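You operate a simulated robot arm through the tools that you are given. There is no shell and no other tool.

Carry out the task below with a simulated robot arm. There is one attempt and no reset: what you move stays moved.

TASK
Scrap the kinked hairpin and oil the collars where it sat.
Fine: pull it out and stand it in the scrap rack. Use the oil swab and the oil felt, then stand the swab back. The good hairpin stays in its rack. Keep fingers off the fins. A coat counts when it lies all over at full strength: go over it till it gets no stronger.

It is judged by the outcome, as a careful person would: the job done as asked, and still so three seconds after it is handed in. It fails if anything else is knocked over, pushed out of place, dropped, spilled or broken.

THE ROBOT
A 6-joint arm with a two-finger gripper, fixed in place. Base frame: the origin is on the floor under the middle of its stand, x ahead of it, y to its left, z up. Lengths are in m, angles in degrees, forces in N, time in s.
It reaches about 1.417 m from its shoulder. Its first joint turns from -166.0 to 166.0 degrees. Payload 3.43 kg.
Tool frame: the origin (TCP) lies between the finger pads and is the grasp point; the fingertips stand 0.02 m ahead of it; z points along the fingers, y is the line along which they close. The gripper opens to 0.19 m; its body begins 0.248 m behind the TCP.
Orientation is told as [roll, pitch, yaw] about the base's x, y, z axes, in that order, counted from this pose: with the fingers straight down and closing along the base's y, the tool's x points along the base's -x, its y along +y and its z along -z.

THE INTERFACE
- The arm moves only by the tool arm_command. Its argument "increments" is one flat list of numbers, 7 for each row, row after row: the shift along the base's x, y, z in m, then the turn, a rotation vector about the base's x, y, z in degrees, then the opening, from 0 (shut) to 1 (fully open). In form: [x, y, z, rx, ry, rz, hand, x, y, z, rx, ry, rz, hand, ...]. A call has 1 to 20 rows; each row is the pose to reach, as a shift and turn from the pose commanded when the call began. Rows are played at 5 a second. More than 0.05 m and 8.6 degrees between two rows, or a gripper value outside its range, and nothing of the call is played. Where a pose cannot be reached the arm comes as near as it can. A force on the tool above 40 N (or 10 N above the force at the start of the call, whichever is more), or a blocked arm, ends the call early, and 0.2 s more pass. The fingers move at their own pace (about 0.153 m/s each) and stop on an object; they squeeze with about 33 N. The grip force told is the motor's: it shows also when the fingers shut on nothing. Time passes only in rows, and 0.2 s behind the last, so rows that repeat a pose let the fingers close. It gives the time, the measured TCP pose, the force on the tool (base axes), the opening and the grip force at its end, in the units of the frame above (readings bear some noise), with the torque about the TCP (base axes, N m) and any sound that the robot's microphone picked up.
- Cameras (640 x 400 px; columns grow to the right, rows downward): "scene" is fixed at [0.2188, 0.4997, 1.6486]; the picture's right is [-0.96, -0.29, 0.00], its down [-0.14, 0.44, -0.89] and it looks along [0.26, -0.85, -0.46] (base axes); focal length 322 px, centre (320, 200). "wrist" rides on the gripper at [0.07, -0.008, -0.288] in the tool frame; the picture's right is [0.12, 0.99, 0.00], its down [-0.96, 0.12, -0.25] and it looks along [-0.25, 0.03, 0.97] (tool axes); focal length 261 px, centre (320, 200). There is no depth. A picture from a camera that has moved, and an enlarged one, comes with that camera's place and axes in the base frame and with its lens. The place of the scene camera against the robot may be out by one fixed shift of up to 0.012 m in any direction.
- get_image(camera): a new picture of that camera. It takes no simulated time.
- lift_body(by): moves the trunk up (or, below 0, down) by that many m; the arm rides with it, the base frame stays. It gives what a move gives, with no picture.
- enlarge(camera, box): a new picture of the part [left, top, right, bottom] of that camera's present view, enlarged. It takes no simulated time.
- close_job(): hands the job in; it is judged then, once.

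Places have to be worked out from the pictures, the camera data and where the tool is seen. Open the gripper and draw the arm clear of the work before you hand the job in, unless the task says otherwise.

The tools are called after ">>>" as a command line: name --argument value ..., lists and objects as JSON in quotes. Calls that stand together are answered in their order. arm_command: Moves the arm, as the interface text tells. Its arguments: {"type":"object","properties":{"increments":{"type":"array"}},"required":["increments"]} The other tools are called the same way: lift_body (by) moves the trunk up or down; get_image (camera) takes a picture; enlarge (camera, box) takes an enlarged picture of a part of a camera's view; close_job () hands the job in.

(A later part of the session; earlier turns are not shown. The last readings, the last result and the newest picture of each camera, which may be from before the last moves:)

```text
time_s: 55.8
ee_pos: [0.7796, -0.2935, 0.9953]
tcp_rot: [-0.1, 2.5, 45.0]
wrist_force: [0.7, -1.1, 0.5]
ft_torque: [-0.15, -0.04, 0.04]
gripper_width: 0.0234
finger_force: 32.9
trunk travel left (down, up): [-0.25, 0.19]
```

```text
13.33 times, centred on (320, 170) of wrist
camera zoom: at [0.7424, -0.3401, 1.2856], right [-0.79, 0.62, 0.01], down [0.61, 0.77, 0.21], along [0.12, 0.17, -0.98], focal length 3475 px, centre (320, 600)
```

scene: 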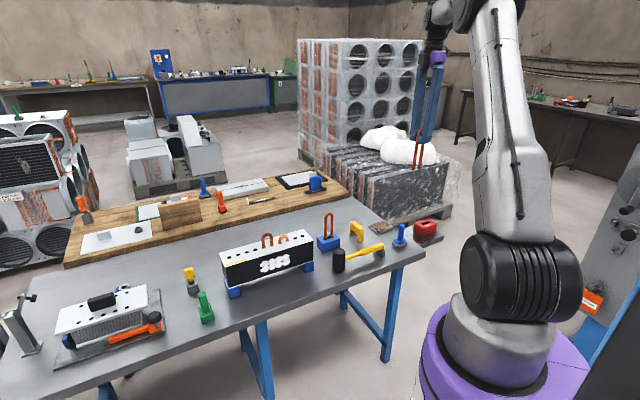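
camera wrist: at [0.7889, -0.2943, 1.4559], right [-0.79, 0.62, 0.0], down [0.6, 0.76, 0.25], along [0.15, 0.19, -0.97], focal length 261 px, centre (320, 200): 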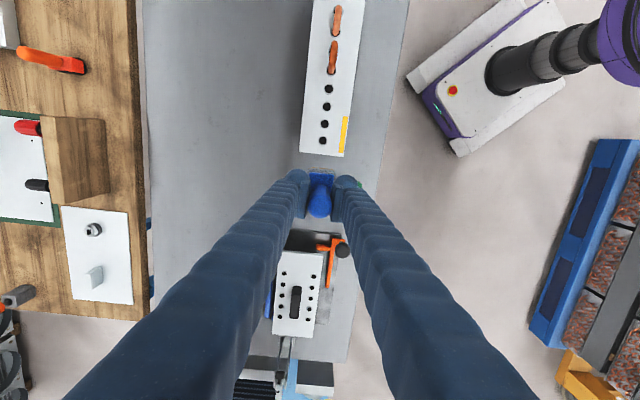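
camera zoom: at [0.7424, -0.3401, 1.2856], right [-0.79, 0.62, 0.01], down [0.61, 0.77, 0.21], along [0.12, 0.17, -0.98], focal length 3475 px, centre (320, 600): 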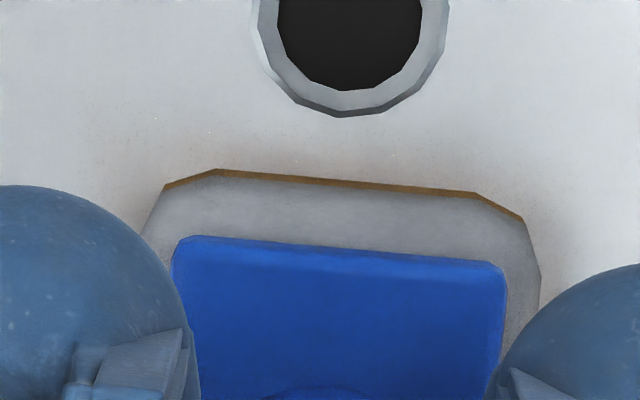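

The force fell to about 0, as the handle slid a few mm in the grip. I lift and step back along +d to inspect the coat on the collars.

>>> arm_command --increments '[0, 0, 0.02, 0, 0, 0, 0, 0, 0, 0.05, 0, 0, 0, 0, 0.02, 0.02, 0.08, 0, 0, 0, 0, 0.045, 0.045, 0.1, 0, 0, 0, 0, 0.05, 0.05, 0.1, 0, 0, 0, 0, 0.05, 0.05, 0.1, 0, 0, 0, 0]'

>>> enlarge --camera "wrist" --box '[280, 80, 360, 180]'

>>> enlarge --camera "scene" --box '[215, 235, 275, 275]'

>>> enlarge --camera "scene" --box '[190, 190, 260, 260]'

```text
time_s: 57.2
ee_pos: [0.8283, -0.2424, 1.0954]
tcp_rot: [0.1, 2.3, 45.0]
wrist_force: [0.6, -0.5, -2.4]
ft_torque: [0.07, 0.02, 0.06]
gripper_width: 0.0233
finger_force: 32.2
trunk travel left (down, up): [-0.25, 0.19]
```

```text
4.00 times, centred on (320, 130) of wrist
camera zoom: at [0.7924, -0.2901, 1.3852], right [-0.79, 0.62, 0.01], down [0.61, 0.77, 0.21], along [0.12, 0.17, -0.98], focal length 1043 px, centre (320, 480)
```

zoom: 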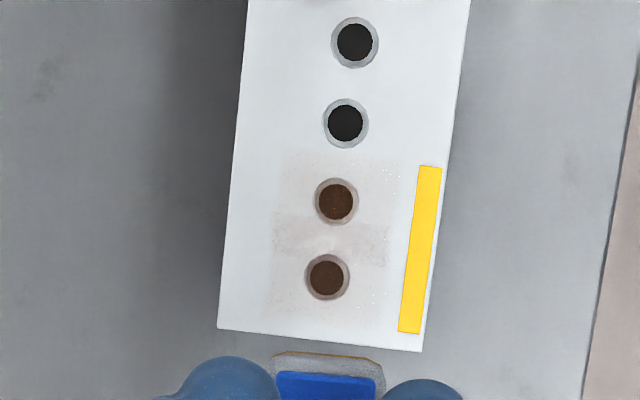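

```text
10.00 times, centred on (245, 255) of scene
camera zoom: at [0.2188, 0.4997, 1.6486], right [-0.96, -0.29, 0.0], down [-0.14, 0.44, -0.89], along [0.26, -0.85, -0.46], focal length 3221 px, centre (1070, -350)
```

zoom: 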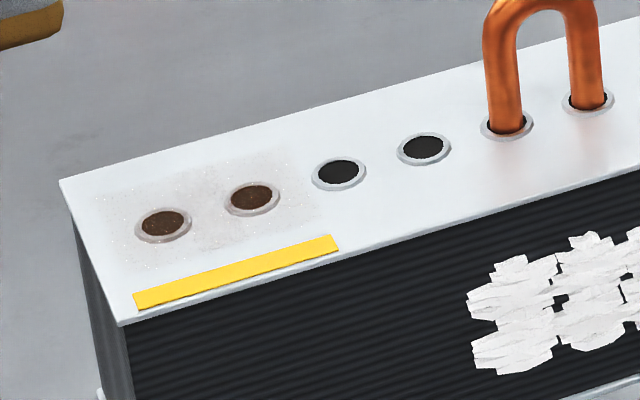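

```text
5.71 times, centred on (225, 225) of scene
camera zoom: at [0.2188, 0.4997, 1.6486], right [-0.96, -0.29, 0.0], down [-0.14, 0.44, -0.89], along [0.26, -0.85, -0.46], focal length 1841 px, centre (863, 57)
```

zoom: 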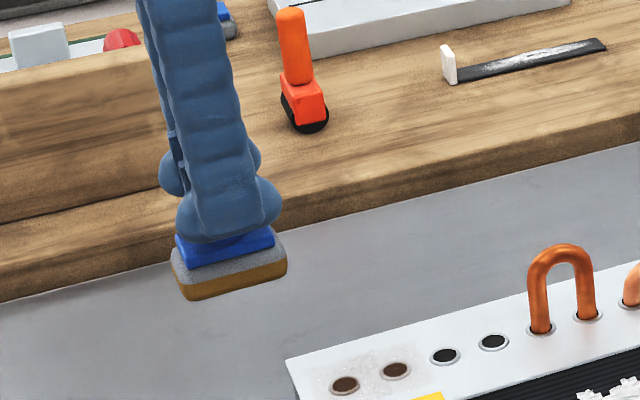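

A faint brown coat now lies over both collars and nowhere near collar 3, but it is still weak. I go back to the same place and press with more rubbing.

>>> arm_command --increments '[-0.02, -0.02, 0, 0, 0, 0, 0, -0.05, -0.05, -0.02, 0, 0, 0, 0, -0.05, -0.05, -0.06, 0, 0, 0, 0, -0.05, -0.05, -0.09, 0, 0, 0, 0, -0.05, -0.05, -0.098, 0, 0, 0, 0, -0.05, -0.05, -0.1, 0, 0, 0, 0, -0.05, -0.05, -0.1015, 0, 0, 0, 0]'

>>> enlarge --camera "wrist" --box '[300, 155, 340, 185]'

>>> enlarge --camera "scene" --box '[222, 244, 252, 264]'

```text
time_s: 58.8
ee_pos: [0.7788, -0.2913, 0.9949]
tcp_rot: [-0.1, 2.3, 45.0]
wrist_force: [-1.1, 0.1, 11.5]
ft_torque: [-0.34, 0.2, -0.04]
gripper_width: 0.0237
finger_force: 32.9
trunk travel left (down, up): [-0.25, 0.19]
```

```text
13.33 times, centred on (320, 170) of wrist
camera zoom: at [0.7421, -0.3391, 1.2855], right [-0.79, 0.62, 0.0], down [0.6, 0.77, 0.21], along [0.13, 0.17, -0.98], focal length 3475 px, centre (320, 600)
```

zoom: 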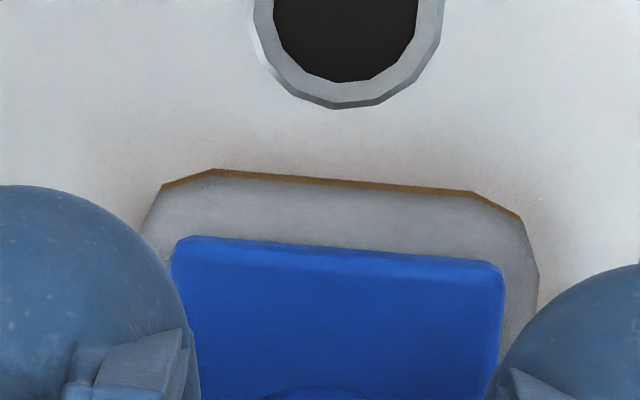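

```text
16.00 times, centred on (237, 254) of scene
camera zoom: at [0.2188, 0.4997, 1.6486], right [-0.96, -0.29, 0.0], down [-0.14, 0.44, -0.89], along [0.26, -0.85, -0.46], focal length 5154 px, centre (1648, -664)
```

zoom: 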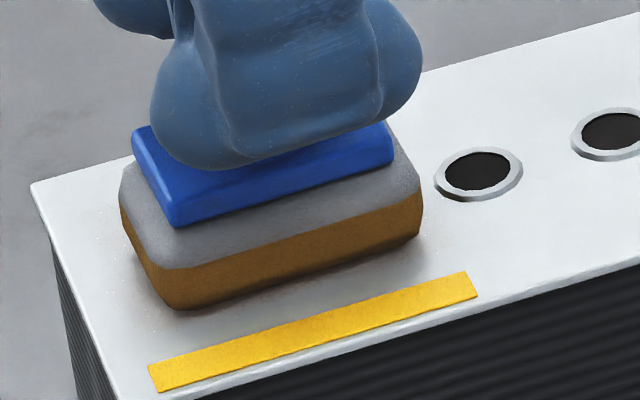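

11.5 N, but again borne on the −d/−n corner. I add a small levelling turn (+1.5° about the finger axis, −1° about the coil axis) with a 2 mm lift and set down.

>>> arm_command --increments '[0, 0, 0.003, 0, 0, 0, 0, 0.0012, 0.0012, 0.003, -1.76, 0.36, 0, 0, 0.0012, 0.0012, 0.0015, -1.76, 0.36, 0, 0, 0.0012, 0.0012, 0, -1.76, 0.36, 0, 0, 0.0012, 0.0012, -0.0005, -1.76, 0.36, 0, 0]'

```text
time_s: 60.0
ee_pos: [0.7802, -0.2918, 0.995]
tcp_rot: [-1.2, 3.8, 44.8]
wrist_force: [2.2, -2.8, 16.1]
ft_torque: [0.44, -0.34, -0.08]
gripper_width: 0.0234
finger_force: 33.3
trunk travel left (down, up): [-0.25, 0.19]
```

Over-corrected: the load is now on the opposite corner. I take back half of that turn.

>>> arm_command --increments '[0, 0, 0.003, 0, 0, 0, 0, 0, 0, 0.003, 0.85, -0.18, 0, 0, 0, 0, 0.0015, 0.85, -0.18, 0, 0, 0, 0, 0, 0.85, -0.18, 0, 0, 0, 0, 0, 0.85, -0.18, 0, 0]'

```text
time_s: 61.2
ee_pos: [0.7788, -0.2917, 0.9951]
tcp_rot: [-0.6, 3.1, 45.0]
wrist_force: [-1.4, -2.7, 11.9]
ft_torque: [0.16, -0.16, 0.0]
gripper_width: 0.0236
finger_force: 33.8
trunk travel left (down, up): [-0.25, 0.19]
```

Better: level across, still slightly heavy at the +d end. A further −0.4° about the finger axis, then rub across with the pad pressed.

>>> arm_command --increments '[0, 0, 0.001, 0.28, -0.28, 0, 0, 0, 0, 0, 0.28, -0.28, 0, 0, -0.0018, 0.0018, 0, 0.28, -0.28, 0, 0, -0.0035, 0.0035, 0, 0.28, -0.28, 0, 0, -0.0018, 0.0018, 0, 0.28, -0.28, 0, 0, 0, 0, 0, 0.28, -0.28, 0, 0, 0.0018, -0.0018, 0, 0.28, -0.28, 0, 0, 0.0035, -0.0035, 0, 0.28, -0.28, 0, 0, 0.0018, -0.0018, 0, 0.28, -0.28, 0, 0, 0, 0, 0, 0.28, -0.28, 0, 0]'

>>> enlarge --camera "scene" --box '[222, 244, 252, 264]'

```text
time_s: 63.4
ee_pos: [0.7805, -0.2917, 0.9939]
tcp_rot: [-0.6, 2.7, 45.0]
wrist_force: [-1.1, 4.0, 16.7]
ft_torque: [0.01, -0.15, -0.02]
gripper_width: 0.0232
finger_force: 32.6
trunk travel left (down, up): [-0.25, 0.19]
```

```text
16.00 times, centred on (237, 254) of scene
camera zoom: at [0.2188, 0.4997, 1.6486], right [-0.96, -0.29, 0.0], down [-0.14, 0.44, -0.89], along [0.26, -0.85, -0.46], focal length 5154 px, centre (1648, -664)
```

zoom: 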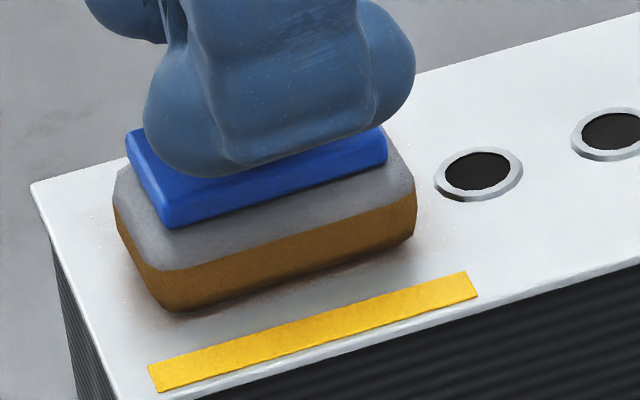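

Load is even along the coil now (16.7 N). I keep rubbing with a full set of strokes, mixing short along-coil ones.

>>> arm_command --increments '[0.0018, -0.0018, 0, 0, 0, 0, 0, 0.0035, -0.0035, 0, 0, 0, 0, 0, 0.0018, -0.0018, 0, 0, 0, 0, 0, 0, 0, 0, 0, 0, 0, 0, -0.0018, 0.0018, 0, 0, 0, 0, 0, -0.0035, 0.0035, 0, 0, 0, 0, 0, -0.0018, 0.0018, 0, 0, 0, 0, 0, 0, 0, 0, 0, 0, 0, 0, 0.0018, -0.0018, 0, 0, 0, 0, 0, 0.0035, -0.0035, 0, 0, 0, 0, 0, 0.0018, -0.0018, 0, 0, 0, 0, 0, 0, 0, 0, 0, 0, 0, 0, -0.0018, 0.0018, 0, 0, 0, 0, 0, -0.0035, 0.0035, 0, 0, 0, 0, 0, -0.0018, 0.0018, 0, 0, 0, 0, 0, 0, 0, 0, 0, 0, 0, 0, 0.0015, 0.0015, 0, 0, 0, 0, 0, 0, 0, 0, 0, 0, 0, 0, -0.0012, -0.0012, 0, 0, 0, 0, 0, 0, 0, 0, 0, 0, 0, 0]'

```text
time_s: 67.6
ee_pos: [0.78, -0.2924, 0.9926]
tcp_rot: [-0.5, 2.8, 45.1]
wrist_force: [-0.3, 0.3, -0.8]
ft_torque: [-0.04, -0.01, -0.02]
gripper_width: 0.0235
finger_force: 32.7
trunk travel left (down, up): [-0.25, 0.19]
```

Contact force has faded again as the handle creeps in the grip. I lift and step aside to inspect the coat.

>>> arm_command --increments '[0, 0, 0.02, 0, 0, 0, 0, 0, 0, 0.05, 0, 0, 0, 0, 0.02, 0.02, 0.08, 0, 0, 0, 0, 0.045, 0.045, 0.1, 0, 0, 0, 0, 0.05, 0.05, 0.1, 0, 0, 0, 0, 0.05, 0.05, 0.1, 0, 0, 0, 0]'

>>> enlarge --camera "wrist" --box '[290, 110, 350, 170]'

>>> enlarge --camera "scene" --box '[215, 240, 260, 270]'

>>> enlarge --camera "scene" --box '[195, 210, 240, 240]'

```text
time_s: 69.0
ee_pos: [0.8295, -0.2419, 1.0929]
tcp_rot: [-0.5, 2.7, 45.0]
wrist_force: [0.0, -0.1, -1.0]
ft_torque: [0.05, 0.03, -0.01]
gripper_width: 0.0234
finger_force: 32.8
trunk travel left (down, up): [-0.25, 0.19]
```

```text
6.67 times, centred on (320, 140) of wrist
camera zoom: at [0.7939, -0.2853, 1.384], right [-0.79, 0.62, 0.0], down [0.61, 0.77, 0.2], along [0.13, 0.16, -0.98], focal length 1738 px, centre (320, 600)
```

zoom: 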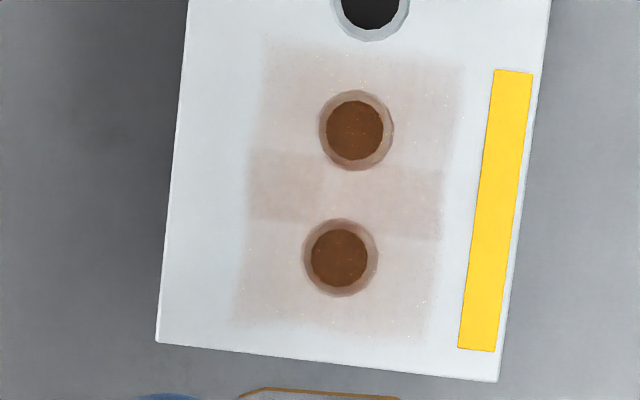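

```text
13.33 times, centred on (238, 255) of scene
camera zoom: at [0.2188, 0.4997, 1.6486], right [-0.96, -0.29, 0.0], down [-0.14, 0.44, -0.89], along [0.26, -0.85, -0.46], focal length 4295 px, centre (1420, -533)
```

zoom: 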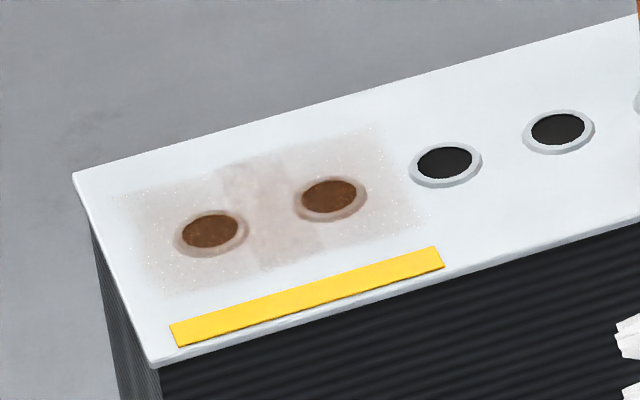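

```text
13.33 times, centred on (218, 225) of scene
camera zoom: at [0.2188, 0.4997, 1.6486], right [-0.96, -0.29, 0.0], down [-0.14, 0.44, -0.89], along [0.26, -0.85, -0.46], focal length 4295 px, centre (1687, -133)
```

zoom: 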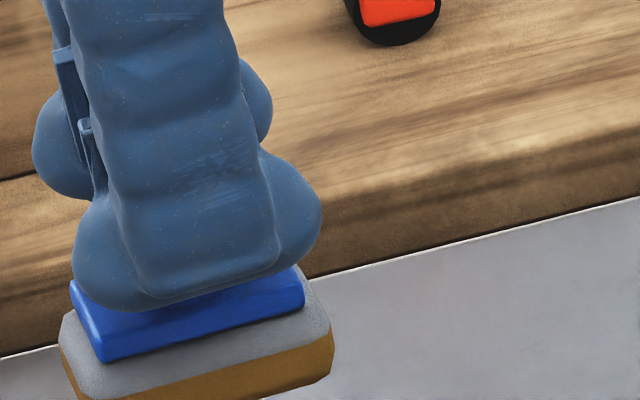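

The coat has grown clearly stronger over both collars, and collar 3 is still clean. I go back down for another pass, pressing a little further as the handle creeps.

>>> arm_command --increments '[-0.02, -0.02, 0, 0, 0, 0, 0, -0.05, -0.05, -0.02, 0, 0, 0, 0, -0.05, -0.05, -0.06, 0, 0, 0, 0, -0.05, -0.05, -0.09, 0, 0, 0, 0, -0.05, -0.05, -0.098, 0, 0, 0, 0, -0.05, -0.05, -0.1, 0, 0, 0, 0, -0.05, -0.05, -0.1015, 0, 0, 0, 0]'

>>> enlarge --camera "wrist" --box '[300, 155, 340, 185]'

```text
time_s: 70.6
ee_pos: [0.7805, -0.2909, 0.9951]
tcp_rot: [-0.5, 2.7, 45.0]
wrist_force: [0.2, 2.4, 6.5]
ft_torque: [0.11, 0.13, -0.05]
gripper_width: 0.0231
finger_force: 32.9
trunk travel left (down, up): [-0.25, 0.19]
```

```text
13.33 times, centred on (320, 170) of wrist
camera zoom: at [0.7435, -0.3347, 1.2841], right [-0.79, 0.62, 0.0], down [0.6, 0.77, 0.2], along [0.13, 0.16, -0.98], focal length 3475 px, centre (320, 600)
```

zoom: 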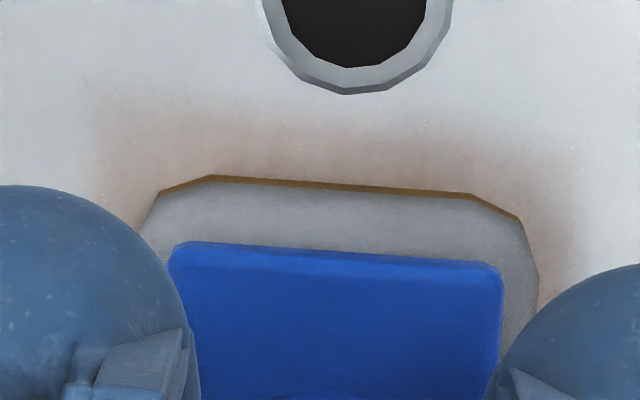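

Contact 6.5 N. I rub again, easing the command down slightly through the strokes.

>>> arm_command --increments '[0, 0, -0.0007, 0, 0, 0, 0, 0.0018, -0.0018, -0.0007, 0, 0, 0, 0, 0.0035, -0.0035, -0.0007, 0, 0, 0, 0, 0.0018, -0.0018, -0.0007, 0, 0, 0, 0, 0, 0, -0.001, 0, 0, 0, 0, -0.0018, 0.0018, -0.001, 0, 0, 0, 0, -0.0035, 0.0035, -0.001, 0, 0, 0, 0, -0.0018, 0.0018, -0.001, 0, 0, 0, 0, 0, 0, -0.0013, 0, 0, 0, 0, 0.0018, -0.0018, -0.0013, 0, 0, 0, 0, 0.0035, -0.0035, -0.0013, 0, 0, 0, 0, 0.0018, -0.0018, -0.0013, 0, 0, 0, 0, 0, 0, -0.0016, 0, 0, 0, 0, -0.0018, 0.0018, -0.0016, 0, 0, 0, 0, -0.0035, 0.0035, -0.0016, 0, 0, 0, 0, -0.0018, 0.0018, -0.0016, 0, 0, 0, 0, 0, 0, -0.0016, 0, 0, 0, 0]'

```text
time_s: 74.2
ee_pos: [0.7798, -0.291, 0.9915]
tcp_rot: [-0.4, 2.7, 45.0]
wrist_force: [2.9, 0.6, 13.7]
ft_torque: [-0.05, 0.16, -0.03]
gripper_width: 0.0232
finger_force: 32.6
trunk travel left (down, up): [-0.25, 0.19]
```

Still 13.7 N on it. One more set of strokes, then I'll inspect.

>>> arm_command --increments '[0.0018, -0.0018, 0, 0, 0, 0, 0, 0.0035, -0.0035, 0, 0, 0, 0, 0, 0.0018, -0.0018, 0, 0, 0, 0, 0, 0, 0, 0, 0, 0, 0, 0, -0.0018, 0.0018, -0.0003, 0, 0, 0, 0, -0.0035, 0.0035, -0.0003, 0, 0, 0, 0, -0.0018, 0.0018, -0.0003, 0, 0, 0, 0, 0, 0, -0.0003, 0, 0, 0, 0, 0.0018, -0.0018, -0.0006, 0, 0, 0, 0, 0.0035, -0.0035, -0.0006, 0, 0, 0, 0, 0.0018, -0.0018, -0.0006, 0, 0, 0, 0, 0, 0, -0.0006, 0, 0, 0, 0, -0.0018, 0.0018, -0.0008, 0, 0, 0, 0, -0.0035, 0.0035, -0.0008, 0, 0, 0, 0, -0.0018, 0.0018, -0.0008, 0, 0, 0, 0, 0, 0, -0.0008, 0, 0, 0, 0]'

>>> arm_command --increments '[0, 0, 0.02, 0, 0, 0, 0, 0, 0, 0.05, 0, 0, 0, 0, 0.02, 0.02, 0.08, 0, 0, 0, 0, 0.045, 0.045, 0.1, 0, 0, 0, 0, 0.05, 0.05, 0.1, 0, 0, 0, 0, 0.05, 0.05, 0.1, 0, 0, 0, 0]'

>>> enlarge --camera "wrist" --box '[290, 110, 350, 170]'

>>> enlarge --camera "scene" --box '[215, 240, 260, 270]'

```text
time_s: 77.6
ee_pos: [0.7797, -0.2899, 0.9905]
tcp_rot: [-0.5, 2.7, 45.1]
wrist_force: [-1.0, 0.7, 0.7]
ft_torque: [0.05, 0.03, -0.02]
gripper_width: 0.0235
finger_force: 32.8
trunk travel left (down, up): [-0.25, 0.19]
```

```text
time_s: 79.0
ee_pos: [0.8304, -0.2423, 1.0898]
tcp_rot: [-0.5, 2.7, 45.1]
wrist_force: [-0.7, -0.1, -1.8]
ft_torque: [0.04, 0.03, 0.02]
gripper_width: 0.0232
finger_force: 32.6
trunk travel left (down, up): [-0.25, 0.19]
```

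```text
6.67 times, centred on (320, 140) of wrist
camera zoom: at [0.7943, -0.2857, 1.3809], right [-0.79, 0.62, 0.0], down [0.61, 0.77, 0.2], along [0.13, 0.16, -0.98], focal length 1738 px, centre (320, 600)
```

zoom: 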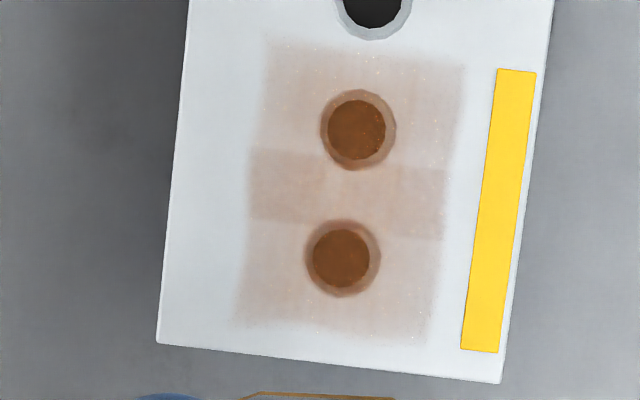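

```text
13.33 times, centred on (238, 255) of scene
camera zoom: at [0.2188, 0.4997, 1.6486], right [-0.96, -0.29, 0.0], down [-0.14, 0.44, -0.89], along [0.26, -0.85, -0.46], focal length 4295 px, centre (1420, -533)
```

zoom: 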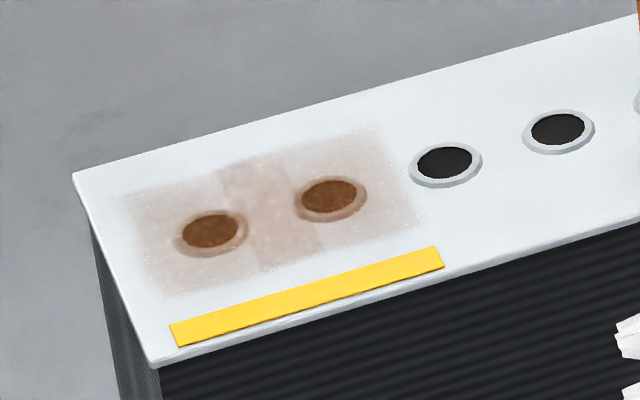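

The coat is a bit stronger again, and growing slowly. I make another pass with longer strokes (±7 mm) and steady pressure to see how far it goes.

>>> arm_command --increments '[-0.02, -0.02, 0, 0, 0, 0, 0, -0.05, -0.05, -0.02, 0, 0, 0, 0, -0.05, -0.05, -0.06, 0, 0, 0, 0, -0.05, -0.05, -0.09, 0, 0, 0, 0, -0.05, -0.05, -0.098, 0, 0, 0, 0, -0.05, -0.05, -0.1, 0, 0, 0, 0, -0.05, -0.05, -0.1015, 0, 0, 0, 0]'

>>> arm_command --increments '[0.0025, -0.0025, -0.0004, 0, 0, 0, 0, 0.005, -0.005, -0.0004, 0, 0, 0, 0, 0.0025, -0.0025, -0.0006, 0, 0, 0, 0, 0, 0, -0.0006, 0, 0, 0, 0, -0.0025, 0.0025, -0.0006, 0, 0, 0, 0, -0.005, 0.005, -0.0008, 0, 0, 0, 0, -0.0025, 0.0025, -0.0008, 0, 0, 0, 0, 0, 0, -0.0008, 0, 0, 0, 0, 0.0025, -0.0025, -0.001, 0, 0, 0, 0, 0.005, -0.005, -0.001, 0, 0, 0, 0, 0.0025, -0.0025, -0.001, 0, 0, 0, 0, 0, 0, -0.0012, 0, 0, 0, 0, -0.0025, 0.0025, -0.0012, 0, 0, 0, 0, -0.005, 0.005, -0.0012, 0, 0, 0, 0, -0.0025, 0.0025, -0.0014, 0, 0, 0, 0, 0, 0, -0.0014, 0, 0, 0, 0, 0.0025, -0.0025, -0.0016, 0, 0, 0, 0, 0.005, -0.005, -0.0016, 0, 0, 0, 0, 0.0025, -0.0025, -0.0016, 0, 0, 0, 0, 0, 0, -0.0016, 0, 0, 0, 0]'

```text
time_s: 80.6
ee_pos: [0.7804, -0.2899, 0.9906]
tcp_rot: [-0.5, 2.8, 44.9]
wrist_force: [-0.3, 4.2, 11.3]
ft_torque: [0.04, 0.22, -0.08]
gripper_width: 0.0234
finger_force: 32.9
trunk travel left (down, up): [-0.25, 0.19]
```

```text
time_s: 84.8
ee_pos: [0.7804, -0.2913, 0.9875]
tcp_rot: [-0.4, 2.7, 45.1]
wrist_force: [1.7, -1.7, 5.3]
ft_torque: [-0.06, -0.07, -0.02]
gripper_width: 0.0233
finger_force: 33.3
trunk travel left (down, up): [-0.25, 0.19]
```

The handle has crept about 12 mm up in the grip in total, which is acceptable but to be watched. I lift and inspect.

>>> arm_command --increments '[0, 0, 0.02, 0, 0, 0, 0, 0, 0, 0.05, 0, 0, 0, 0, 0.02, 0.02, 0.08, 0, 0, 0, 0, 0.045, 0.045, 0.1, 0, 0, 0, 0, 0.05, 0.05, 0.1, 0, 0, 0, 0, 0.05, 0.05, 0.1, 0, 0, 0, 0]'

>>> enlarge --camera "wrist" --box '[290, 110, 350, 170]'

>>> enlarge --camera "scene" --box '[215, 240, 260, 270]'

>>> enlarge --camera "scene" --box '[190, 190, 260, 260]'

```text
time_s: 86.2
ee_pos: [0.8301, -0.2424, 1.0856]
tcp_rot: [-0.5, 2.6, 45.0]
wrist_force: [0.2, -0.4, -1.8]
ft_torque: [0.05, 0.02, -0.03]
gripper_width: 0.0234
finger_force: 33.3
trunk travel left (down, up): [-0.25, 0.19]
```

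```text
6.67 times, centred on (320, 140) of wrist
camera zoom: at [0.7932, -0.2855, 1.3763], right [-0.79, 0.62, 0.0], down [0.61, 0.77, 0.2], along [0.13, 0.16, -0.98], focal length 1738 px, centre (320, 600)
```

zoom: 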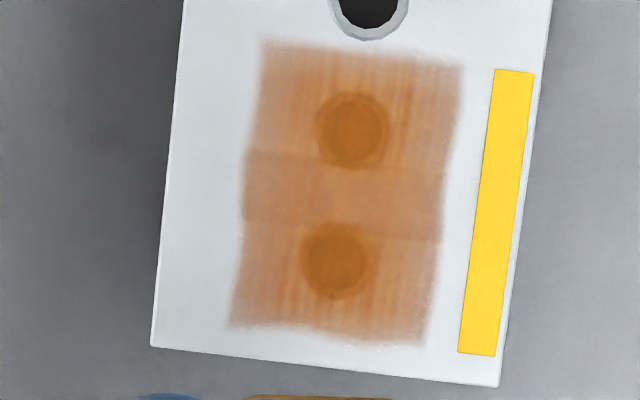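

```text
13.33 times, centred on (238, 255) of scene
camera zoom: at [0.2188, 0.4997, 1.6486], right [-0.96, -0.29, 0.0], down [-0.14, 0.44, -0.89], along [0.26, -0.85, -0.46], focal length 4295 px, centre (1420, -533)
```

zoom: 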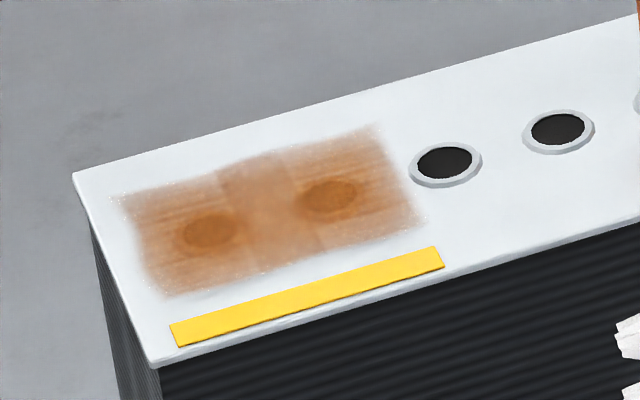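

```text
5.71 times, centred on (225, 225) of scene
camera zoom: at [0.2188, 0.4997, 1.6486], right [-0.96, -0.29, 0.0], down [-0.14, 0.44, -0.89], along [0.26, -0.85, -0.46], focal length 1841 px, centre (863, 57)
```

zoom: 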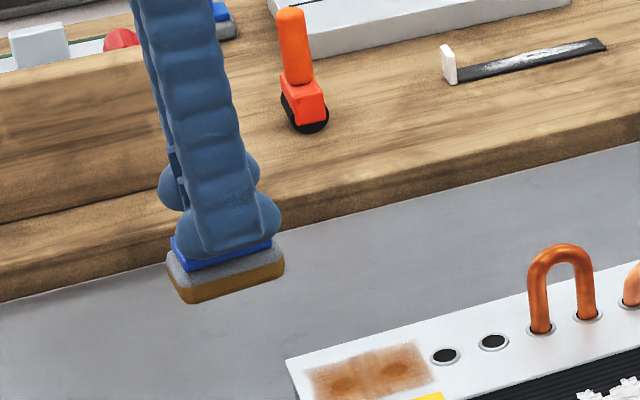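

The longer strokes helped a lot: the coat is now a strong amber over both collars, with collar 3 still clean. I make another pass in the same way to bring it to full strength.

>>> arm_command --increments '[-0.02, -0.02, 0, 0, 0, 0, 0, -0.05, -0.05, -0.02, 0, 0, 0, 0, -0.05, -0.05, -0.06, 0, 0, 0, 0, -0.05, -0.05, -0.09, 0, 0, 0, 0, -0.05, -0.05, -0.098, 0, 0, 0, 0, -0.05, -0.05, -0.1, 0, 0, 0, 0, -0.05, -0.05, -0.101, 0, 0, 0, 0]'

>>> arm_command --increments '[0.003, -0.003, 0, 0, 0, 0, 0, 0.0055, -0.0055, 0, 0, 0, 0, 0, 0.003, -0.003, -0.0002, 0, 0, 0, 0, -0.0005, 0.0005, -0.0002, 0, 0, 0, 0, -0.0035, 0.0035, -0.0002, 0, 0, 0, 0, -0.0055, 0.0055, -0.0004, 0, 0, 0, 0, -0.0025, 0.0025, -0.0004, 0, 0, 0, 0, 0.001, -0.001, -0.0004, 0, 0, 0, 0, 0.0035, -0.0035, -0.0006, 0, 0, 0, 0, 0.0055, -0.0055, -0.0006, 0, 0, 0, 0, 0.002, -0.002, -0.0006, 0, 0, 0, 0, -0.0015, 0.0015, -0.0008, 0, 0, 0, 0, -0.0045, 0.0045, -0.0008, 0, 0, 0, 0, -0.002, 0.002, -0.0008, 0, 0, 0, 0, 0.0015, -0.0015, -0.001, 0, 0, 0, 0, 0.0045, -0.0045, -0.001, 0, 0, 0, 0, 0.0015, -0.0015, -0.001, 0, 0, 0, 0, -0.0015, 0.0015, -0.001, 0, 0, 0, 0, -0.0045, 0.0045, -0.001, 0, 0, 0, 0, 0, 0, -0.001, 0, 0, 0, 0]'

```text
time_s: 87.8
ee_pos: [0.7802, -0.2918, 0.9875]
tcp_rot: [-0.5, 2.8, 45.0]
wrist_force: [-1.6, 1.0, 4.7]
ft_torque: [0.08, 0.04, -0.02]
gripper_width: 0.0235
finger_force: 32.6
trunk travel left (down, up): [-0.25, 0.19]
```

```text
time_s: 92.0
ee_pos: [0.7793, -0.2927, 0.985]
tcp_rot: [-0.5, 2.8, 45.0]
wrist_force: [-3.3, 2.9, 7.5]
ft_torque: [0.14, -0.01, 0.0]
gripper_width: 0.0231
finger_force: 33.2
trunk travel left (down, up): [-0.25, 0.19]
```

The force stayed moderate (5–8 N). I lift and compare the coat.

>>> arm_command --increments '[0, 0, 0.02, 0, 0, 0, 0, 0, 0, 0.05, 0, 0, 0, 0, 0.02, 0.02, 0.08, 0, 0, 0, 0, 0.045, 0.045, 0.1, 0, 0, 0, 0, 0.05, 0.05, 0.1, 0, 0, 0, 0, 0.05, 0.05, 0.1, 0, 0, 0, 0]'

>>> enlarge --camera "wrist" --box '[290, 110, 350, 170]'

>>> enlarge --camera "scene" --box '[215, 240, 260, 270]'

```text
time_s: 93.4
ee_pos: [0.8293, -0.2412, 1.0848]
tcp_rot: [-0.5, 2.7, 45.0]
wrist_force: [-0.2, 0.4, -0.5]
ft_torque: [0.07, 0.0, -0.01]
gripper_width: 0.0232
finger_force: 32.5
trunk travel left (down, up): [-0.25, 0.19]
```

```text
6.67 times, centred on (320, 140) of wrist
camera zoom: at [0.7933, -0.285, 1.3765], right [-0.79, 0.62, 0.0], down [0.61, 0.77, 0.2], along [0.13, 0.16, -0.98], focal length 1738 px, centre (320, 600)
```

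zoom: 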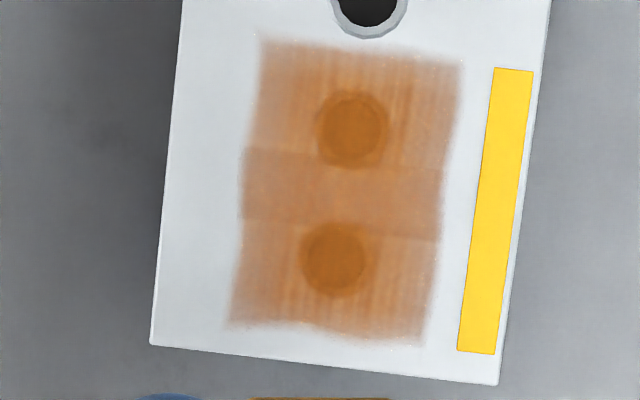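

```text
13.33 times, centred on (238, 255) of scene
camera zoom: at [0.2188, 0.4997, 1.6486], right [-0.96, -0.29, 0.0], down [-0.14, 0.44, -0.89], along [0.26, -0.85, -0.46], focal length 4295 px, centre (1420, -533)
```

zoom: 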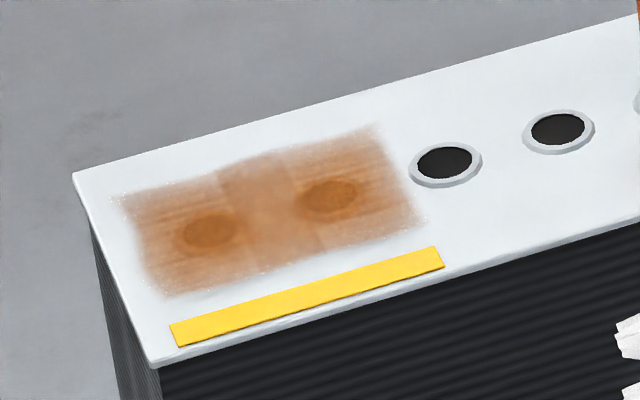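

It looks the same as after the previous pass, so no stronger. I zoom in closely to check that the coverage is complete all around both collars.

>>> enlarge --camera "wrist" --box '[307, 112, 337, 132]'

>>> enlarge --camera "wrist" --box '[305, 138, 335, 158]'

>>> enlarge --camera "scene" --box '[195, 205, 245, 245]'

```text
16.00 times, centred on (322, 122) of wrist
camera zoom: at [0.7933, -0.285, 1.3765], right [-0.79, 0.62, 0.0], down [0.61, 0.77, 0.2], along [0.13, 0.16, -0.98], focal length 4170 px, centre (288, 1448)
```

zoom: 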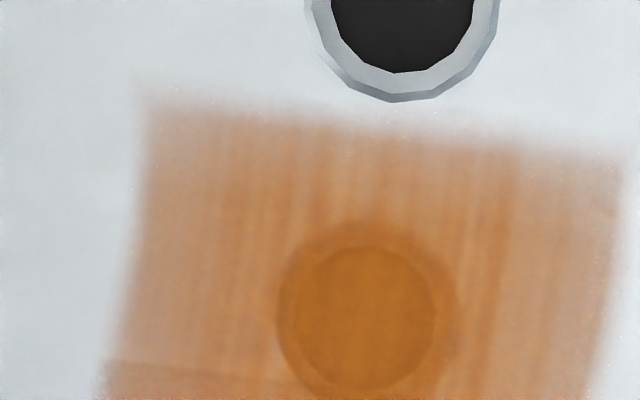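

```text
16.00 times, centred on (320, 148) of wrist
camera zoom: at [0.7933, -0.285, 1.3765], right [-0.79, 0.62, 0.0], down [0.61, 0.77, 0.2], along [0.13, 0.16, -0.98], focal length 4170 px, centre (320, 1032)
```

zoom: 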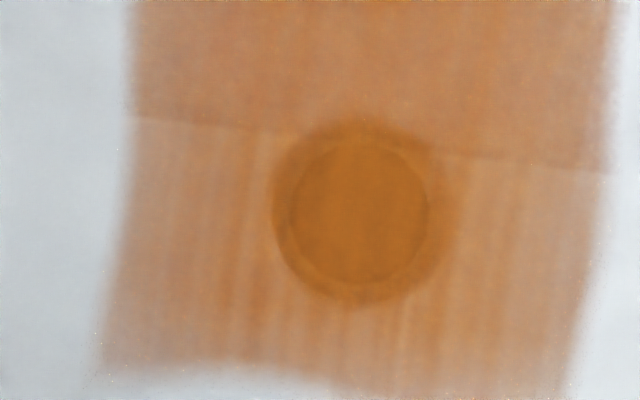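

```text
10.00 times, centred on (220, 225) of scene
camera zoom: at [0.2188, 0.4997, 1.6486], right [-0.96, -0.29, 0.0], down [-0.14, 0.44, -0.89], along [0.26, -0.85, -0.46], focal length 3221 px, centre (1320, -50)
```

zoom: 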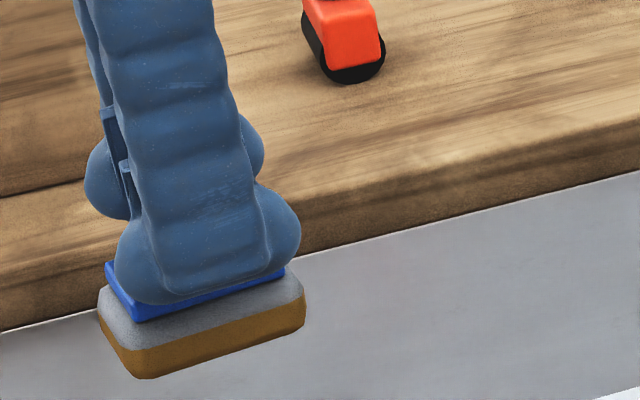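

The collars show a deep, uniform amber. To be sure it is the coat that is full and not the swab that has run dry, I reload the swab on the felt once more and go over it again. First the travel back, high and clear.

>>> arm_command --increments '[0, 0, 0.041, 0, 0, 0, 0, 0, 0, 0.082, 0, 0, 0, 0, -0.0295, -0.0364, 0.082, 0, 0, 0, 0, -0.0591, -0.0727, 0.082, 0, 0, 0, 0, -0.0886, -0.1091, 0.082, 0, 0, 0, 0, -0.1181, -0.1454, 0.082, 0, 0, 0, 0, -0.1476, -0.1818, 0.082, 0, 0, 0, 0, -0.1772, -0.2181, 0.082, 0, 0, 0, 0, -0.2067, -0.2545, 0.082, 0, 0, 0, 0, -0.2362, -0.2908, 0.082, 0, 0, 0, 0, -0.2658, -0.3272, 0.082, 0, 0, 0, 0, -0.2953, -0.3635, 0.082, 0, 0, 0, 0, -0.3248, -0.3999, 0.082, 0, 0, 0, 0, -0.3544, -0.4362, 0.082, 0, 0, 0, 0, -0.3839, -0.4726, 0.082, 0, 0, 0, 0, -0.4134, -0.5089, 0.082, 0, 0, 0, 0, -0.4429, -0.5453, 0.082, 0, 0, 0, 0, -0.4725, -0.5816, 0.082, 0, 0, 0, 0, -0.502, -0.618, 0.082, 0, 0, 0, 0, -0.502, -0.618, 0.082, 0, 0, 0, 0]'

>>> get_image --camera "wrist"

>>> get_image --camera "scene"

```text
time_s: 97.6
ee_pos: [0.3314, -0.8585, 1.1677]
tcp_rot: [-0.6, 2.6, 44.9]
wrist_force: [0.2, 0.1, -0.8]
ft_torque: [0.07, 0.0, -0.01]
gripper_width: 0.0232
finger_force: 32.4
trunk travel left (down, up): [-0.25, 0.19]
```

```text
taken
camera wrist: at [0.2939, -0.9031, 1.4575], right [-0.79, 0.62, 0.0], down [0.6, 0.77, 0.2], along [0.13, 0.16, -0.98], focal length 261 px, centre (320, 200)
```

wrist: 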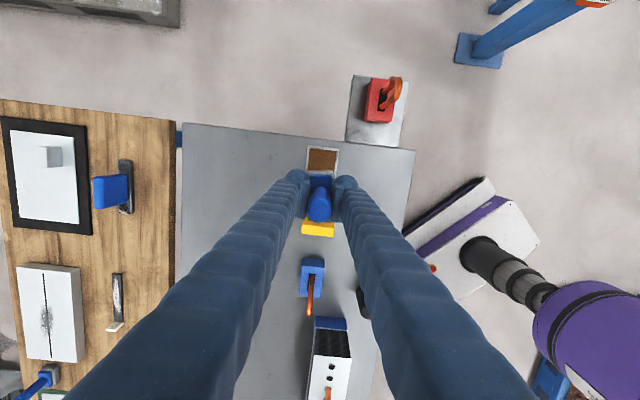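

```text
taken
```

scene: 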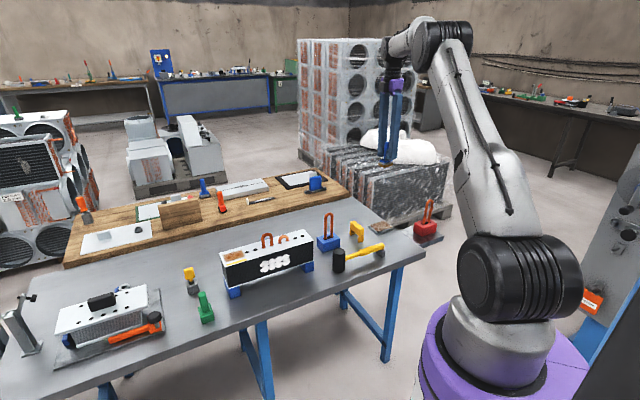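

Everything else is undisturbed. I lower over the felt to z≈0.90 and check alignment before pressing.

>>> arm_command --increments '[-0.002, -0.001, -0.04, 0, 0, 0, 0, -0.002, -0.001, -0.085, 0, 0, 0, 0, -0.002, -0.001, -0.13, 0, 0, 0, 0, -0.002, -0.001, -0.175, 0, 0, 0, 0, -0.002, -0.001, -0.22, 0, 0, 0, 0, -0.002, -0.001, -0.265, 0, 0, 0, 0, -0.002, -0.001, -0.28, 0, 0, 0, 0]'

>>> enlarge --camera "wrist" --box '[260, 120, 380, 220]'

>>> enlarge --camera "scene" --box '[350, 200, 420, 250]'

```text
time_s: 99.2
ee_pos: [0.3261, -0.8606, 0.8849]
tcp_rot: [-0.5, 2.7, 44.9]
wrist_force: [0.5, 0.4, -1.7]
ft_torque: [0.03, 0.01, 0.0]
gripper_width: 0.023
finger_force: 33.1
trunk travel left (down, up): [-0.25, 0.19]
```

```text
4.00 times, centred on (320, 170) of wrist
camera zoom: at [0.2889, -0.9051, 1.177], right [-0.79, 0.62, 0.0], down [0.61, 0.77, 0.2], along [0.13, 0.16, -0.98], focal length 1043 px, centre (320, 320)
```

zoom: 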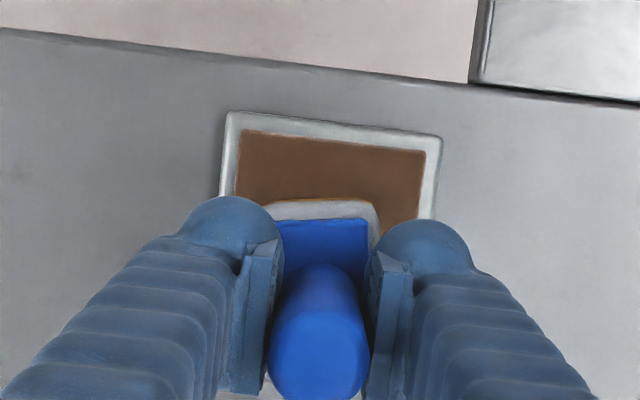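

```text
8.00 times, centred on (385, 225) of scene
camera zoom: at [0.2188, 0.4997, 1.6486], right [-0.96, -0.29, 0.0], down [-0.14, 0.44, -0.89], along [0.26, -0.85, -0.46], focal length 2577 px, centre (-200, 0)
```

zoom: 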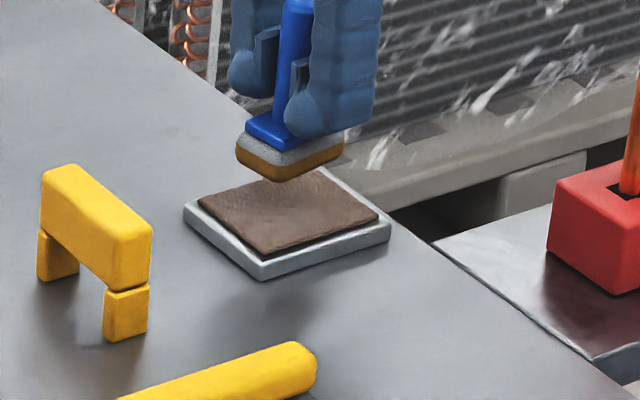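

The pad is well within the felt. I lower toward contact in steps.

>>> arm_command --increments '[-0.002, -0.002, -0.01, 0, 0, 0, 0, -0.002, -0.002, -0.018, 0, 0, 0, 0, -0.002, -0.002, -0.022, 0, 0, 0, 0, -0.002, -0.002, -0.025, 0, 0, 0, 0]'

```text
time_s: 100.2
ee_pos: [0.323, -0.8633, 0.8634]
tcp_rot: [-0.5, 2.7, 44.9]
wrist_force: [0.5, -0.4, -1.0]
ft_torque: [0.02, -0.02, 0.03]
gripper_width: 0.0229
finger_force: 33.4
trunk travel left (down, up): [-0.25, 0.19]
```

No contact yet at 0.863. I continue by 1.5 mm steps.

>>> arm_command --increments '[0, 0, -0.0015, 0, 0, 0, 0, 0, 0, -0.003, 0, 0, 0, 0, 0, 0, -0.0045, 0, 0, 0, 0, 0, 0, -0.006, 0, 0, 0, 0]'

```text
time_s: 101.2
ee_pos: [0.3228, -0.8624, 0.8556]
tcp_rot: [-0.5, 2.8, 45.0]
wrist_force: [-0.4, -0.4, -0.9]
ft_torque: [-0.05, 0.02, -0.01]
gripper_width: 0.0227
finger_force: 32.7
trunk travel left (down, up): [-0.25, 0.19]
```

Still free at 0.856. Two more small steps should bring it on.

>>> arm_command --increments '[0, 0, -0.0012, 0, 0, 0, 0, 0, 0, -0.0024, 0, 0, 0, 0, 0, 0, -0.0036, 0, 0, 0, 0]'

```text
time_s: 102.0
ee_pos: [0.3246, -0.8619, 0.8533]
tcp_rot: [-0.5, 2.7, 45.0]
wrist_force: [-1.5, -0.1, 5.0]
ft_torque: [0.02, 0.15, -0.08]
gripper_width: 0.023
finger_force: 32.8
trunk travel left (down, up): [-0.25, 0.19]
```

Light contact at 5 N. I rub across on the felt with ±6 mm strokes at about this pressure to load the pad fully.

>>> arm_command --increments '[0.0025, -0.0025, -0.0005, 0, 0, 0, 0, 0.0045, -0.0045, -0.0005, 0, 0, 0, 0, 0.002, -0.002, -0.0005, 0, 0, 0, 0, -0.001, 0.001, -0.0005, 0, 0, 0, 0, -0.004, 0.004, -0.0006, 0, 0, 0, 0, -0.0015, 0.0015, -0.0006, 0, 0, 0, 0, 0.0015, -0.0015, -0.0006, 0, 0, 0, 0, 0.0045, -0.0045, -0.0008, 0, 0, 0, 0, 0.0015, -0.0015, -0.0008, 0, 0, 0, 0, -0.0015, 0.0015, -0.0008, 0, 0, 0, 0, -0.004, 0.004, -0.001, 0, 0, 0, 0, -0.0015, 0.0015, -0.001, 0, 0, 0, 0, 0, 0, -0.001, 0, 0, 0, 0, 0, 0, -0.001, 0, 0, 0, 0]'

>>> enlarge --camera "scene" --box '[350, 200, 420, 250]'

```text
time_s: 105.0
ee_pos: [0.3238, -0.8604, 0.8533]
tcp_rot: [-0.6, 2.8, 45.0]
wrist_force: [-6.3, 5.4, 13.1]
ft_torque: [0.08, 0.2, -0.03]
gripper_width: 0.0231
finger_force: 33.3
trunk travel left (down, up): [-0.25, 0.19]
```

```text
8.00 times, centred on (385, 225) of scene
camera zoom: at [0.2188, 0.4997, 1.6486], right [-0.96, -0.29, 0.0], down [-0.14, 0.44, -0.89], along [0.26, -0.85, -0.46], focal length 2577 px, centre (-200, 0)
```

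zoom: 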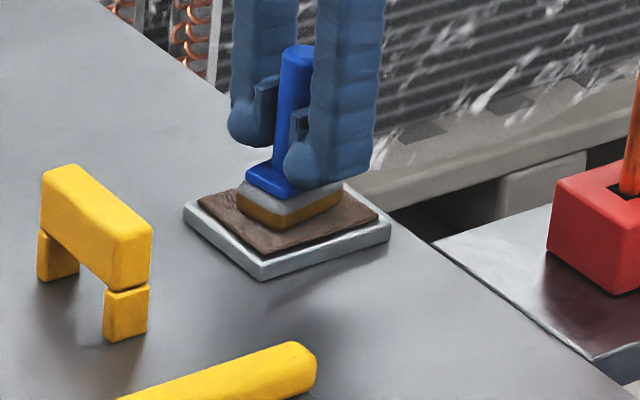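

The pad is loaded and the felt tray hasn't moved. I lift straight up, then carry it back to the stop beside the collars.

>>> arm_command --increments '[0, 0, 0.015, 0, 0, 0, 0, 0, 0, 0.06, 0, 0, 0, 0, 0, 0, 0.105, 0, 0, 0, 0, 0, 0, 0.15, 0, 0, 0, 0, 0, 0, 0.195, 0, 0, 0, 0, 0, 0, 0.24, 0, 0, 0, 0, 0, 0, 0.285, 0, 0, 0, 0, 0, 0, 0.314, 0, 0, 0, 0]'

>>> arm_command --increments '[0.0298, 0.0364, 0, 0, 0, 0, 0, 0.0595, 0.0728, 0, 0, 0, 0, 0, 0.0893, 0.1093, 0, 0, 0, 0, 0, 0.1191, 0.1457, 0, 0, 0, 0, 0, 0.1488, 0.1821, 0, 0, 0, 0, 0, 0.1786, 0.2185, 0, 0, 0, 0, 0, 0.2084, 0.2549, 0, 0, 0, 0, 0, 0.2381, 0.2913, 0, 0, 0, 0, 0, 0.2679, 0.3278, 0, 0, 0, 0, 0, 0.2976, 0.3642, 0, 0, 0, 0, 0, 0.3274, 0.4006, 0, 0, 0, 0, 0, 0.3572, 0.437, 0, 0, 0, 0, 0, 0.3869, 0.4735, 0, 0, 0, 0, 0, 0.4167, 0.5099, 0, 0, 0, 0, 0, 0.4465, 0.5463, 0, 0, 0, 0, 0, 0.4762, 0.5827, 0, 0, 0, 0, 0, 0.506, 0.619, 0, 0, 0, 0, 0, 0.506, 0.619, 0, 0, 0, 0, 0]'

>>> enlarge --camera "wrist" --box '[280, 110, 360, 200]'

>>> enlarge --camera "scene" --box '[190, 190, 270, 270]'

```text
time_s: 106.8
ee_pos: [0.3248, -0.8618, 1.1621]
tcp_rot: [-0.4, 2.7, 45.0]
wrist_force: [0.3, 0.5, -0.6]
ft_torque: [-0.05, -0.02, -0.01]
gripper_width: 0.0229
finger_force: 33.2
trunk travel left (down, up): [-0.25, 0.19]
```

```text
time_s: 110.6
ee_pos: [0.8305, -0.2416, 1.1691]
tcp_rot: [-0.5, 2.8, 45.0]
wrist_force: [0.8, 0.3, -1.4]
ft_torque: [-0.11, 0.0, 0.01]
gripper_width: 0.0226
finger_force: 33.3
trunk travel left (down, up): [-0.25, 0.19]
```

```text
4.44 times, centred on (320, 155) of wrist
camera zoom: at [0.7938, -0.2859, 1.4584], right [-0.79, 0.62, 0.0], down [0.61, 0.77, 0.2], along [0.13, 0.16, -0.98], focal length 1158 px, centre (320, 400)
```

zoom: 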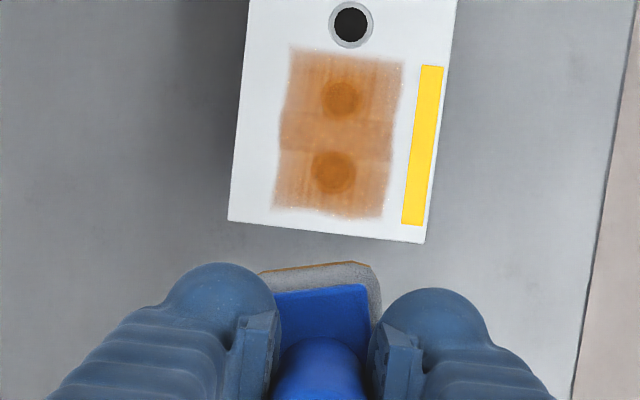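

```text
5.00 times, centred on (230, 230) of scene
camera zoom: at [0.2188, 0.4997, 1.6486], right [-0.96, -0.29, 0.0], down [-0.14, 0.44, -0.89], along [0.26, -0.85, -0.46], focal length 1611 px, centre (770, 50)
```

zoom: 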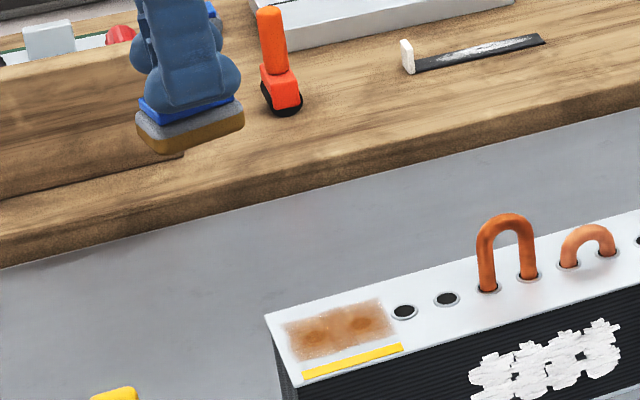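

The felt rubbing twisted the swab in the grip by roughly +11–12° about the vertical. I turn the gripper −11.6° to square the pad with the coil again and check.

>>> arm_command --increments '[0, 0, 0, 0, 0, -5.8, 0, 0, 0, 0, 0, 0, -11.6, 0, 0, 0, 0, 0, 0, -11.6, 0]'

>>> enlarge --camera "wrist" --box '[280, 110, 360, 200]'

>>> enlarge --camera "scene" --box '[190, 190, 270, 270]'

```text
time_s: 111.4
ee_pos: [0.8304, -0.2439, 1.1661]
tcp_rot: [-0.5, 2.7, 33.4]
wrist_force: [0.9, 1.1, -0.7]
ft_torque: [-0.01, 0.0, 0.01]
gripper_width: 0.0227
finger_force: 33.0
trunk travel left (down, up): [-0.25, 0.19]
```

```text
4.44 times, centred on (320, 155) of wrist
camera zoom: at [0.7856, -0.2785, 1.4568], right [-0.65, 0.76, 0.0], down [0.75, 0.63, 0.2], along [0.16, 0.13, -0.98], focal length 1158 px, centre (320, 400)
```

zoom: 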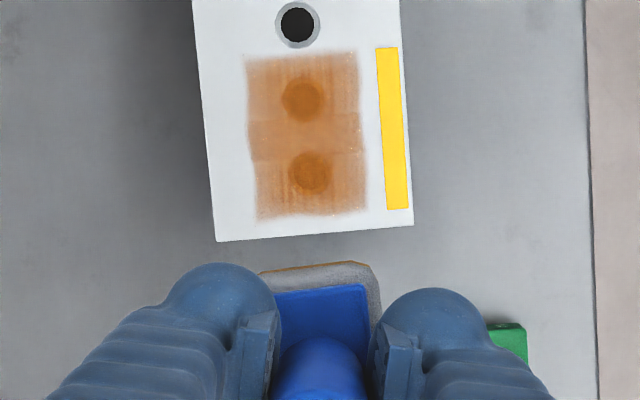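

```text
5.00 times, centred on (230, 230) of scene
camera zoom: at [0.2188, 0.4997, 1.6486], right [-0.96, -0.29, 0.0], down [-0.14, 0.44, -0.89], along [0.26, -0.85, -0.46], focal length 1611 px, centre (770, 50)
```

zoom: 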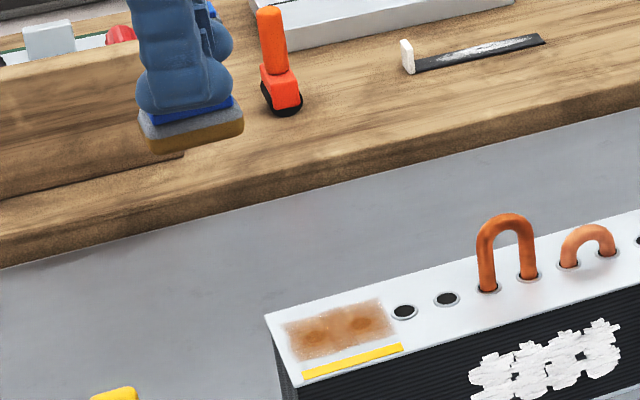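

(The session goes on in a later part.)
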